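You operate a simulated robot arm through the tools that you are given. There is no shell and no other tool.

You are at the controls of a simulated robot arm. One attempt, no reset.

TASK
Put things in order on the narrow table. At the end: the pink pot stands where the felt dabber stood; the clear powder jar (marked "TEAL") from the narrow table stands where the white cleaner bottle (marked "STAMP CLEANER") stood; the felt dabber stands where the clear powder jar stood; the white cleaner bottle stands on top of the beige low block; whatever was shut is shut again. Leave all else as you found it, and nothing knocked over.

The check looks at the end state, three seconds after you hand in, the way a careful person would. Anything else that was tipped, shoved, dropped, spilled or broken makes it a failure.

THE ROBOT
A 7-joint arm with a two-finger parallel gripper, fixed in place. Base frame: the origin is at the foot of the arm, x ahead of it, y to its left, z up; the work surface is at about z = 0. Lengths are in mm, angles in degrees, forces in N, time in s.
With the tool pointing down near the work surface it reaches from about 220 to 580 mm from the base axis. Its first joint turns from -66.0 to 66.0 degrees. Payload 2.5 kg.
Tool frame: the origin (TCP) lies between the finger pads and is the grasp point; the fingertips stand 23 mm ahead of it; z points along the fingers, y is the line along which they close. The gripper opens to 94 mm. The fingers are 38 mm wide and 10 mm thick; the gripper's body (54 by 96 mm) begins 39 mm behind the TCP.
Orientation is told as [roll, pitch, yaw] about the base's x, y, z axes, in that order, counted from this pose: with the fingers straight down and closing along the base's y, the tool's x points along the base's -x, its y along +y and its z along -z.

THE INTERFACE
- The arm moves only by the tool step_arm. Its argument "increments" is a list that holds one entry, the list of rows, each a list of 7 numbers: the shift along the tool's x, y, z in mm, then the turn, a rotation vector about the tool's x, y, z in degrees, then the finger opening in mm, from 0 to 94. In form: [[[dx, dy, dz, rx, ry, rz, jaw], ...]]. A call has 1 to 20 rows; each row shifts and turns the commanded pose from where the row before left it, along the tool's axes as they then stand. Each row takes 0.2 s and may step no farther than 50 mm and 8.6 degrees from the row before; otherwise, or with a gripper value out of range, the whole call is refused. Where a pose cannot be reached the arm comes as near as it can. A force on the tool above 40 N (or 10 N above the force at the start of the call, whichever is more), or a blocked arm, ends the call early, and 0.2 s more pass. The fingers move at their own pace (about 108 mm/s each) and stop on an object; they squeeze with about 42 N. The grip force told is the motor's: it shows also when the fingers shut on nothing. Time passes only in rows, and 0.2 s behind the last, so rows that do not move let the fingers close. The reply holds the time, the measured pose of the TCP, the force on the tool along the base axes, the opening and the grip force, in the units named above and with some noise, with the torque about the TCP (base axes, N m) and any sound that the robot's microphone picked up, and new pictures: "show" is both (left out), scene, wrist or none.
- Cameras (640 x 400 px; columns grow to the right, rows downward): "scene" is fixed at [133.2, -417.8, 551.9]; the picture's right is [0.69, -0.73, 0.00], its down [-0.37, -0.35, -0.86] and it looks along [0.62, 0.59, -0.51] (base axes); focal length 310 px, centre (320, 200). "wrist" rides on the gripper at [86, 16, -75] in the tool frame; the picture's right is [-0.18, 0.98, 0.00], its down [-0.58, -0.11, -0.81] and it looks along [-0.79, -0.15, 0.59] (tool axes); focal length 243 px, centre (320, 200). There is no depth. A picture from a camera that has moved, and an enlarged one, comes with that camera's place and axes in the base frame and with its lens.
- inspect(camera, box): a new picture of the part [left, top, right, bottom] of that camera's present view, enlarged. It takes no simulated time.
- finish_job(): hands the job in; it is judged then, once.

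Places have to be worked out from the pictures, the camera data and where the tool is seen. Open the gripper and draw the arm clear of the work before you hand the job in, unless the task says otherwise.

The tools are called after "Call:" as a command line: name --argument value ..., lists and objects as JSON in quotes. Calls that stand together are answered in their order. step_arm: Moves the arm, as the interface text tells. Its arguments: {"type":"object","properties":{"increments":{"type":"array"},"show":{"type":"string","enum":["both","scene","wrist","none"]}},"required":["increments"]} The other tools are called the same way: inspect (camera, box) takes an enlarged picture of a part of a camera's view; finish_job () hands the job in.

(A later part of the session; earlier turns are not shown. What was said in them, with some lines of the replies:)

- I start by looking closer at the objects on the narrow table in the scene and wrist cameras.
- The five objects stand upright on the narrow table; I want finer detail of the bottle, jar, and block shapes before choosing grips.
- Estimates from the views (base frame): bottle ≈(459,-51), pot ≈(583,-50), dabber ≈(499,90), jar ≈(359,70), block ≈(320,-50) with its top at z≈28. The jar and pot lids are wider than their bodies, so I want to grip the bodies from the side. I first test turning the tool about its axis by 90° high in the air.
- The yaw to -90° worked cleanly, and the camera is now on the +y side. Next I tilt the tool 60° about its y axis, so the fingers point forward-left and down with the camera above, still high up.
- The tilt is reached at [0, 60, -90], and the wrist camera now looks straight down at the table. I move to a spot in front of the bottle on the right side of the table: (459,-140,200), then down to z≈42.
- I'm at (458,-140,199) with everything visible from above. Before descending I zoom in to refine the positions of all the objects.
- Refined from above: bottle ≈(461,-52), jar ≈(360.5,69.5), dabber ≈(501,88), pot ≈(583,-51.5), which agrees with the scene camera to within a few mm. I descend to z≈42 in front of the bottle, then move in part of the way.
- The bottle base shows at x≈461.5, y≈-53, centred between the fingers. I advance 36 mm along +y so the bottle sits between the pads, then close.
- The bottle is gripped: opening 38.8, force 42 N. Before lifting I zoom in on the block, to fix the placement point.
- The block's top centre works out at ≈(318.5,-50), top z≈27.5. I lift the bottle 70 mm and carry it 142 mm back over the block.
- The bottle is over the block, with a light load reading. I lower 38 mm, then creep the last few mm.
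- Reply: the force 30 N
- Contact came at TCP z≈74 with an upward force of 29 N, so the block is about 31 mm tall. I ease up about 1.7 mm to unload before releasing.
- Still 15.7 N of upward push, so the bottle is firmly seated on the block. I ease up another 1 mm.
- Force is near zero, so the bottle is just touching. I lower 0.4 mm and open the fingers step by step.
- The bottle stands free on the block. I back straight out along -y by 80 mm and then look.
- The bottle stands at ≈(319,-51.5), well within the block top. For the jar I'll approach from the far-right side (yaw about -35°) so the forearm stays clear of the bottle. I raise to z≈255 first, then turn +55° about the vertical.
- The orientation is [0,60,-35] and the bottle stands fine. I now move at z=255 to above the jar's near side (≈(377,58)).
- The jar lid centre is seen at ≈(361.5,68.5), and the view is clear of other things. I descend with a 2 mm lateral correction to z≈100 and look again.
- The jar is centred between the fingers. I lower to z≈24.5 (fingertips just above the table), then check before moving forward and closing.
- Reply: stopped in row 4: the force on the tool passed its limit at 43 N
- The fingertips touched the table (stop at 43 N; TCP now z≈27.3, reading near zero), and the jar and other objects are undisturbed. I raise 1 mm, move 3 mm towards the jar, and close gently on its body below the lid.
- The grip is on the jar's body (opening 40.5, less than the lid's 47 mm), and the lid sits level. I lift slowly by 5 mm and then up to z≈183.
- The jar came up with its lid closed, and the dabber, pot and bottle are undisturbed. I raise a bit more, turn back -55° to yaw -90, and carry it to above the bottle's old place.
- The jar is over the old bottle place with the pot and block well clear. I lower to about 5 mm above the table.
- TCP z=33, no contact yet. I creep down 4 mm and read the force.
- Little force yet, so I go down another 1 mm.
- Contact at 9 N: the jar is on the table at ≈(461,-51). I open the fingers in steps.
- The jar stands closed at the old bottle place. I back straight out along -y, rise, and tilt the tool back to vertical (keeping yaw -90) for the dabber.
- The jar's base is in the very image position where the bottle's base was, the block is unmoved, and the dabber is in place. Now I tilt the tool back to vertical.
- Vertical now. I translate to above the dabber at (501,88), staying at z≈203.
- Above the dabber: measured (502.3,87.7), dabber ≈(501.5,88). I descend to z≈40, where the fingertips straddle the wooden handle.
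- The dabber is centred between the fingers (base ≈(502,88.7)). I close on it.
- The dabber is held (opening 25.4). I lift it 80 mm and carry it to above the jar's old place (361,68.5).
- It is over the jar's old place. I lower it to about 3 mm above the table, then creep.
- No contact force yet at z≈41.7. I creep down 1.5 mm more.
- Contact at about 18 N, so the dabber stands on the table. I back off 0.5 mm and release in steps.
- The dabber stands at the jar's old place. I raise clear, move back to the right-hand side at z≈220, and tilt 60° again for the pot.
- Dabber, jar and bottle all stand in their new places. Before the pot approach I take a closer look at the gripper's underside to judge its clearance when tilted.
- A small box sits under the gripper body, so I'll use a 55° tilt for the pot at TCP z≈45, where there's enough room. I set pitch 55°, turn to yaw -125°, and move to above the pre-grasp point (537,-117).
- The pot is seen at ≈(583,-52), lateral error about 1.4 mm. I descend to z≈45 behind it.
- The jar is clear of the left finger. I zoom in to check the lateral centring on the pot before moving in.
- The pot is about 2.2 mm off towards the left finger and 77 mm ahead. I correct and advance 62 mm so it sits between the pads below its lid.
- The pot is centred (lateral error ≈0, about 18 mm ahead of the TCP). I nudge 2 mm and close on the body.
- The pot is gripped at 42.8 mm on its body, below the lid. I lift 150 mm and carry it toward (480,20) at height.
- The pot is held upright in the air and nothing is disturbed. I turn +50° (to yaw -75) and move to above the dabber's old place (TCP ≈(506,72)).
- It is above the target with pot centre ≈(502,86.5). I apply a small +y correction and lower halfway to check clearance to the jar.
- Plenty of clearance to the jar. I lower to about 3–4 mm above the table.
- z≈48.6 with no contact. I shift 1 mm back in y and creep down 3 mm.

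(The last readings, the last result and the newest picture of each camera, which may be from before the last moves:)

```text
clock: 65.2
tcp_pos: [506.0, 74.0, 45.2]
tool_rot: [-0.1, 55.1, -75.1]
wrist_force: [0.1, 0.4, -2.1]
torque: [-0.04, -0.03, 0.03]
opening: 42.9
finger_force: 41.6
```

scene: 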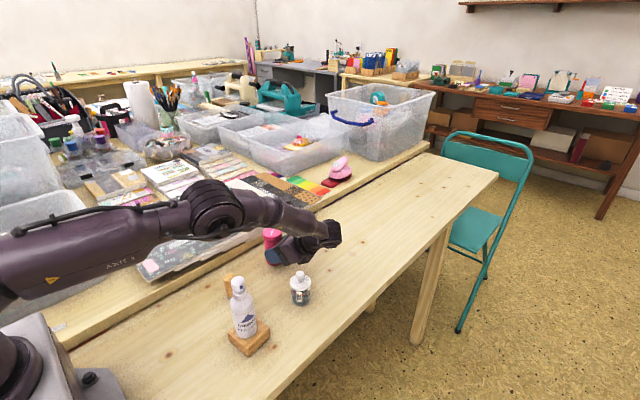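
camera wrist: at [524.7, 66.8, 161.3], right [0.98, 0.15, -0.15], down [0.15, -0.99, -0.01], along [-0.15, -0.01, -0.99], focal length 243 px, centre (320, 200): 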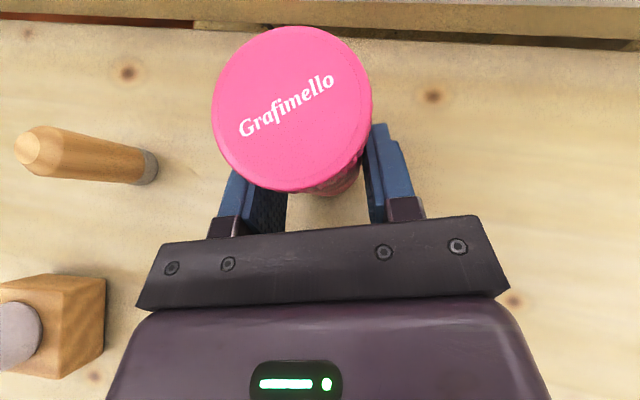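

Still hanging (−2 N), so I creep down another 0.8 mm.

Call:
step_arm --increments '[[[-0.66, 0, 0.46, 0, 0, 0, 34], [0, 0, 0, 0, 0, 0, 34]]]' --show "none"

```text
clock: 65.8
tcp_pos: [506.7, 72.7, 44.3]
tool_rot: [-0.1, 55.1, -75.1]
wrist_force: [-0.4, -1.0, -1.5]
torque: [0.0, 0.01, 0.01]
opening: 42.7
finger_force: 42.1
```

Call:
step_arm --increments '[[[-0.66, 0, 0.46, 0, 0, 0, 34], [0, 0, 0, 0, 0, 0, 34]]]' --show "none"

```text
clock: 66.3
tcp_pos: [506.7, 72.8, 44.3]
tool_rot: [0.0, 55.1, -75.0]
wrist_force: [-1.8, -1.0, 5.5]
torque: [-0.07, 0.14, 0.02]
opening: 42.9
finger_force: 42.2
```

Contact at 5.5 N: the pot is on the table. I open the fingers step by step.

Call:
step_arm --increments '[[[0, 0, 0, 0, 0, 0, 41], [0, 0, 0, 0, 0, 0, 44.5], [0, 0, 0, 0, 0, 0, 49], [0, 0, 0, 0, 0, 0, 62], [0, 0, 0, 0, 0, 0, 82], [0, 0, 0, 0, 0, 0, 94], [0, 0, 0, 0, 0, 0, 94]]]' --show "both"

```text
clock: 68.0
tcp_pos: [505.9, 72.3, 43.3]
tool_rot: [-0.1, 55.1, -75.1]
wrist_force: [0.9, -0.3, -0.4]
torque: [0.02, 0.0, -0.01]
opening: 94.2
finger_force: 0.1
camera wrist: at [525.3, 66.0, 156.2], right [0.98, 0.15, -0.15], down [0.15, -0.99, -0.01], along [-0.15, -0.01, -0.99], focal length 243 px, centre (320, 200)
```

scene: 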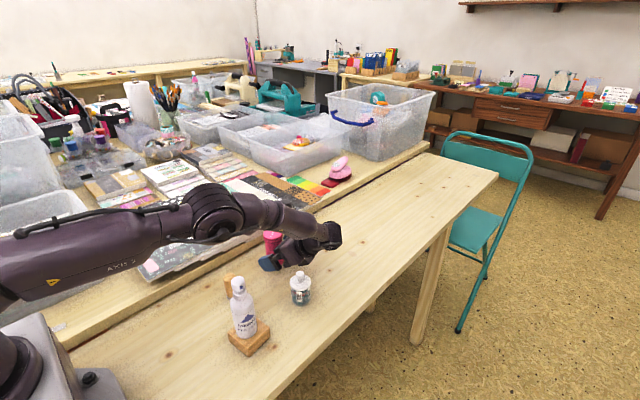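
wrist: 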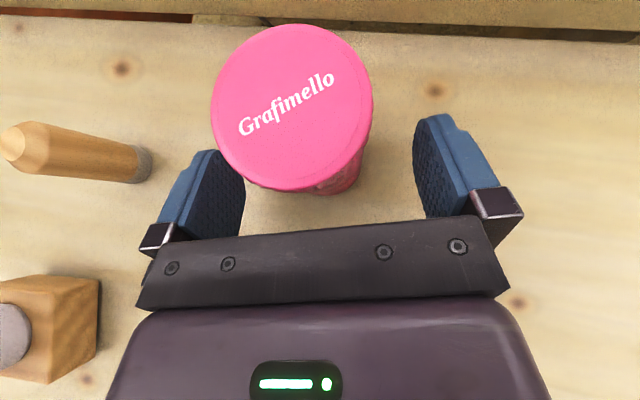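

The pot stands free at the dabber's old place. I back off 8 mm and rise straight up.

Call:
step_arm --increments '[[[-2.3, 0, -3.3, 0, 0, 0, 94], [-2.3, 0, -3.3, 0, 0, 0, 94], [16.4, 0, -11.5, 0, 0, 0, 94], [32.8, 0, -23, 0, 0, 0, 94], [32.8, 0, -23, 0, 0, 0, 94], [32.8, 0, -23, 0, 0, 0, 94], [32.8, 0, -23, 0, 0, 0, 94], [0, 0, 0, 0, 0, 0, 94]]]' --show "both"

Call:
inspect --camera "wrist" --box '[120, 0, 520, 240]'

```text
clock: 69.8
tcp_pos: [507.7, 65.2, 224.3]
tool_rot: [-0.2, 55.1, -75.1]
wrist_force: [0.8, 0.5, -0.1]
torque: [0.02, -0.03, 0.0]
opening: 94.0
finger_force: 0.0
camera wrist: at [527.6, 58.0, 336.6], right [0.98, 0.15, -0.15], down [0.15, -0.99, -0.02], along [-0.15, -0.01, -0.99], focal length 243 px, centre (320, 200)
```

scene: 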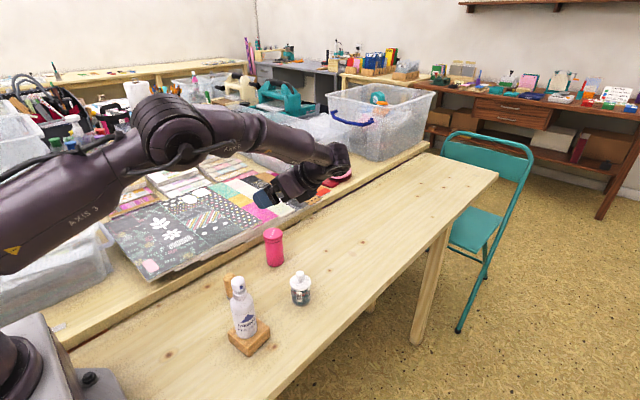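
wrist: 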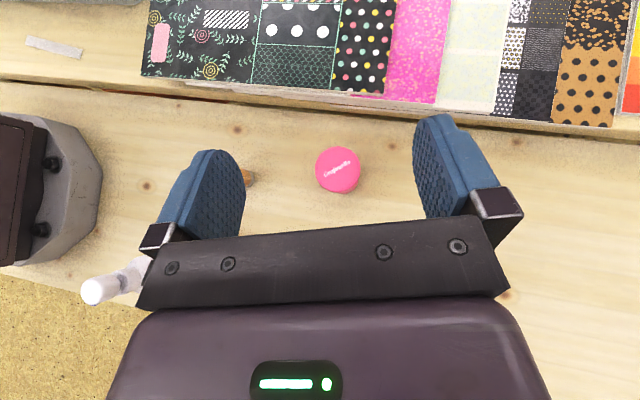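

```text
1.60 times, centred on (320, 120) of wrist
camera zoom: at [527.6, 58.0, 336.6], right [0.98, 0.15, -0.15], down [0.15, -0.99, -0.02], along [-0.15, -0.01, -0.99], focal length 388 px, centre (320, 328)
```

zoom: 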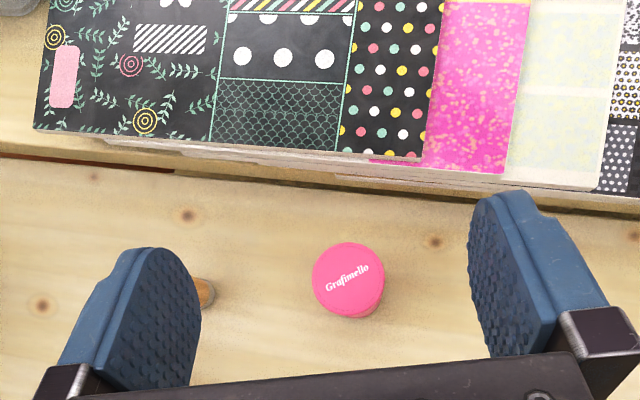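

All four objects are in place. I raise further, tilt the tool back to vertical, and check the scene without the arm in the way.

Call:
step_arm --increments '[[[32.8, 0, -23, 0, 0, 0, 94], [32.8, 0, -23, 0, 0, 0, 94], [0, 0, 0, 0, -7.87, 0, 94], [0, 0, 0, 0, -7.87, 0, 94], [0, 0, 0, 0, -7.87, 0, 94], [0, 0, 0, 0, -7.87, 0, 94], [0, 0, 0, 0, -7.87, 0, 94], [0, 0, 0, 0, -7.87, 0, 94], [0, 0, 0, 0, -7.87, 0, 94], [0, 0, 0, 0, 0, -8.3, 94], [0, 0, 0, 0, 0, -8.3, 94], [0, 0, 0, 0, 0, -8.3, 94], [0, 0, 0, 0, 0, -8.3, 94], [0, 0, 0, 0, 0, -8.3, 94], [0, 0, 0, 0, 0, -8.3, 94], [0, 0, 0, 0, 0, -8.3, 94], [0, 0, 0, 0, 0, -8.3, 94], [0, 0, 0, 0, 0, -8.3, 94], [0, 0, 0, 0, 0, 0, 94]]]' --show "both"

```text
clock: 73.8
tcp_pos: [507.7, 63.7, 303.8]
tool_rot: [-0.1, 0.1, -0.1]
wrist_force: [0.0, -0.3, -0.5]
torque: [0.05, 0.02, 0.03]
opening: 94.2
finger_force: 0.0
camera wrist: at [422.5, 81.1, 377.4], right [0.19, 0.98, 0.0], down [0.58, -0.11, 0.81], along [0.79, -0.15, -0.59], focal length 243 px, centre (320, 200)
```

scene: 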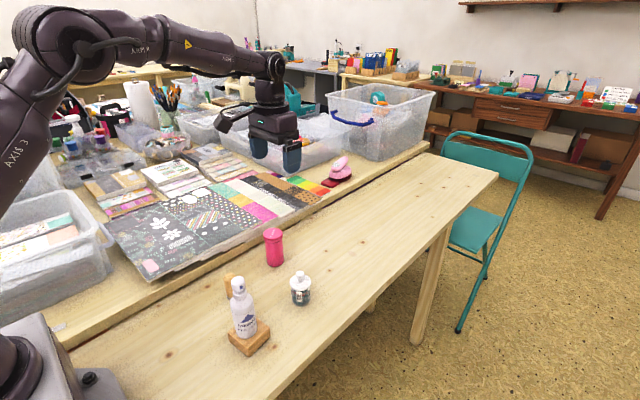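
wrist: 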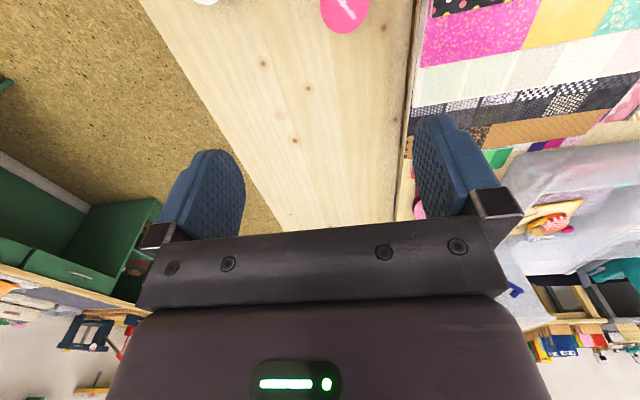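

The arm is clear of the objects. I return it to its starting area and then inspect the end state.

Call:
step_arm --increments '[[[0, 0, -30, 0, 0, 0, 94], [32.5, -19.9, -6, 0, 0, 0, 94], [32.5, -19.9, -6, 0, 0, 0, 94], [32.5, -19.9, -6, 0, 0, 0, 94], [32.5, -19.9, -6, 0, 0, 0, 94], [32.5, -19.9, -6, 0, 0, 0, 94], [0, 0, 0, 0, 0, 0, 94]]]' --show "both"

Call:
inspect --camera "scene" --box '[200, 220, 380, 370]'

Call:
inspect --camera "scene" --box '[60, 130, 360, 320]'

Call:
inspect --camera "wrist" --box '[280, 0, 480, 180]'

```text
clock: 75.3
tcp_pos: [347.5, -34.3, 364.1]
tool_rot: [-0.2, 0.2, -0.2]
wrist_force: [0.4, -0.3, 0.0]
torque: [0.02, 0.04, -0.02]
opening: 94.1
finger_force: 0.0
camera wrist: at [260.7, -17.7, 437.7], right [0.19, 0.98, 0.0], down [0.58, -0.11, 0.81], along [0.79, -0.15, -0.59], focal length 243 px, centre (320, 200)
```

scene: 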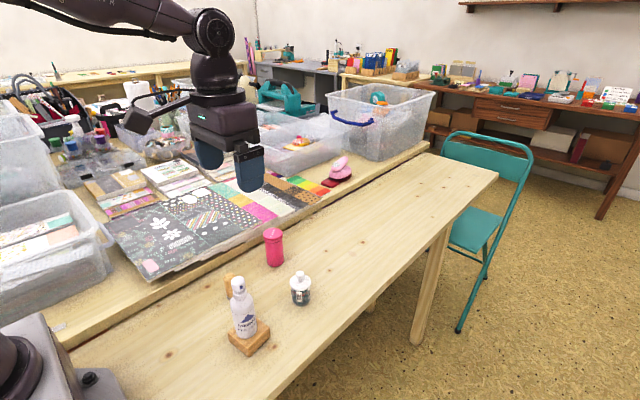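
wrist: 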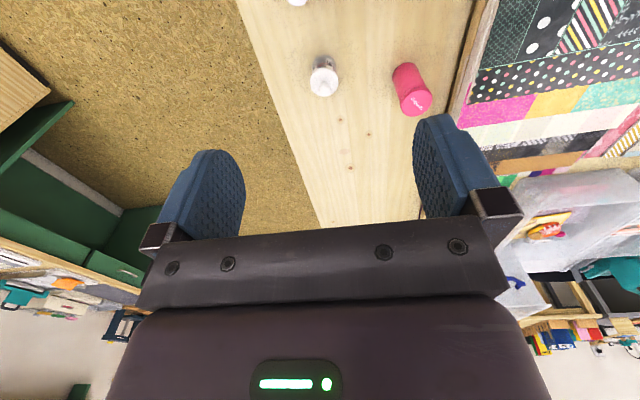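

```text
2.67 times, centred on (290, 295) of scene
camera zoom: at [133.1, -417.8, 551.9], right [0.69, -0.73, 0.0], down [-0.37, -0.35, -0.86], along [0.62, 0.59, -0.51], focal length 827 px, centre (400, -53)
```

zoom: 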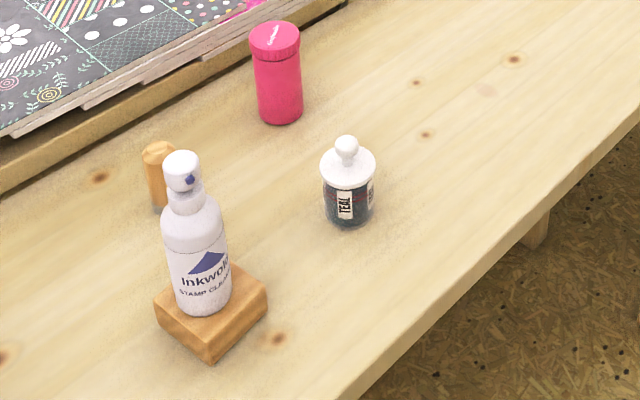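

```text
2.11 times, centred on (210, 225) of scene
camera zoom: at [133.1, -417.8, 551.9], right [0.69, -0.73, 0.0], down [-0.37, -0.35, -0.86], along [0.62, 0.59, -0.51], focal length 653 px, centre (552, 147)
```

zoom: 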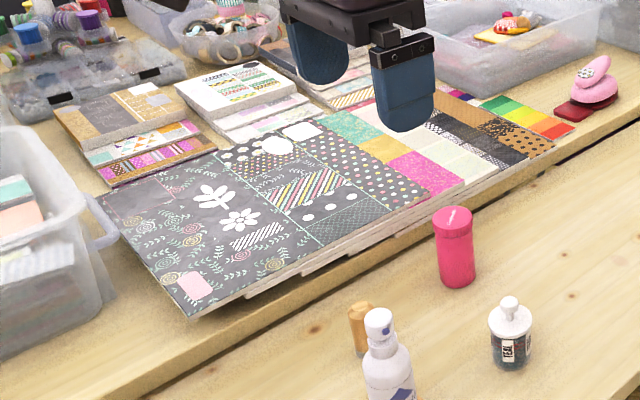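

```text
2.22 times, centred on (380, 90) of wrist
camera zoom: at [260.7, -17.7, 437.7], right [0.19, 0.98, 0.0], down [0.58, -0.11, 0.81], along [0.79, -0.15, -0.59], focal length 539 px, centre (187, 444)
```

zoom: 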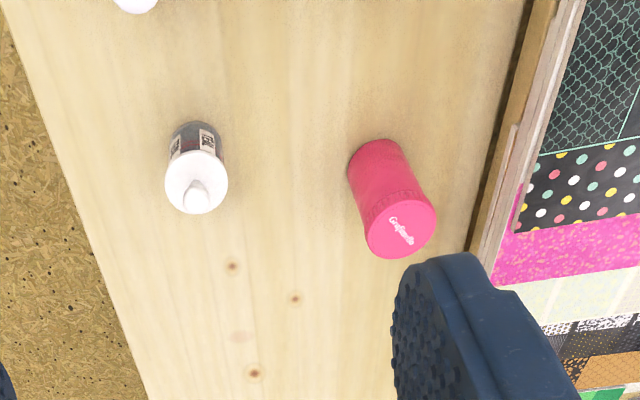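

The final pictures match the task:
- **Pot:** its base is where the dabber's was.
- **Jar:** it stands where the bottle was, lid closed.
- **Dabber:** it stands upright where the jar was.
- **Bottle:** it stands on the unmoved block.

Nothing else has changed, and the gripper is open and clear, so I hand in.

Call:
finish_job

```text
The job is handed in.
```

The job is handed in, and the last pictures show every object standing upright in its new place:

- **Pink pot:** it stands where the felt dabber stood.
- **Clear powder jar ("TEAL"):** it stands where the white cleaner bottle stood. I gripped it by the body, so the lid stayed shut throughout.
- **Felt dabber:** it stands where the powder jar stood. The bottle partly hides it in the final scene picture, so I judged its spot mainly from the gripper's position at release and an earlier view from above.
- **White cleaner bottle ("STAMP CLEANER"):** it stands on the beige block, about 3–4 mm off centre, with its whole base on the top. The block did not move visibly.

Positions look right to within about 3 mm. At the jar's old place the fingertips pressed on the table once, at 43 N, which stopped that move; the pictures afterwards showed nothing disturbed. The rest of the scene looks as it did at the start, and the gripper is open and back near its starting position.
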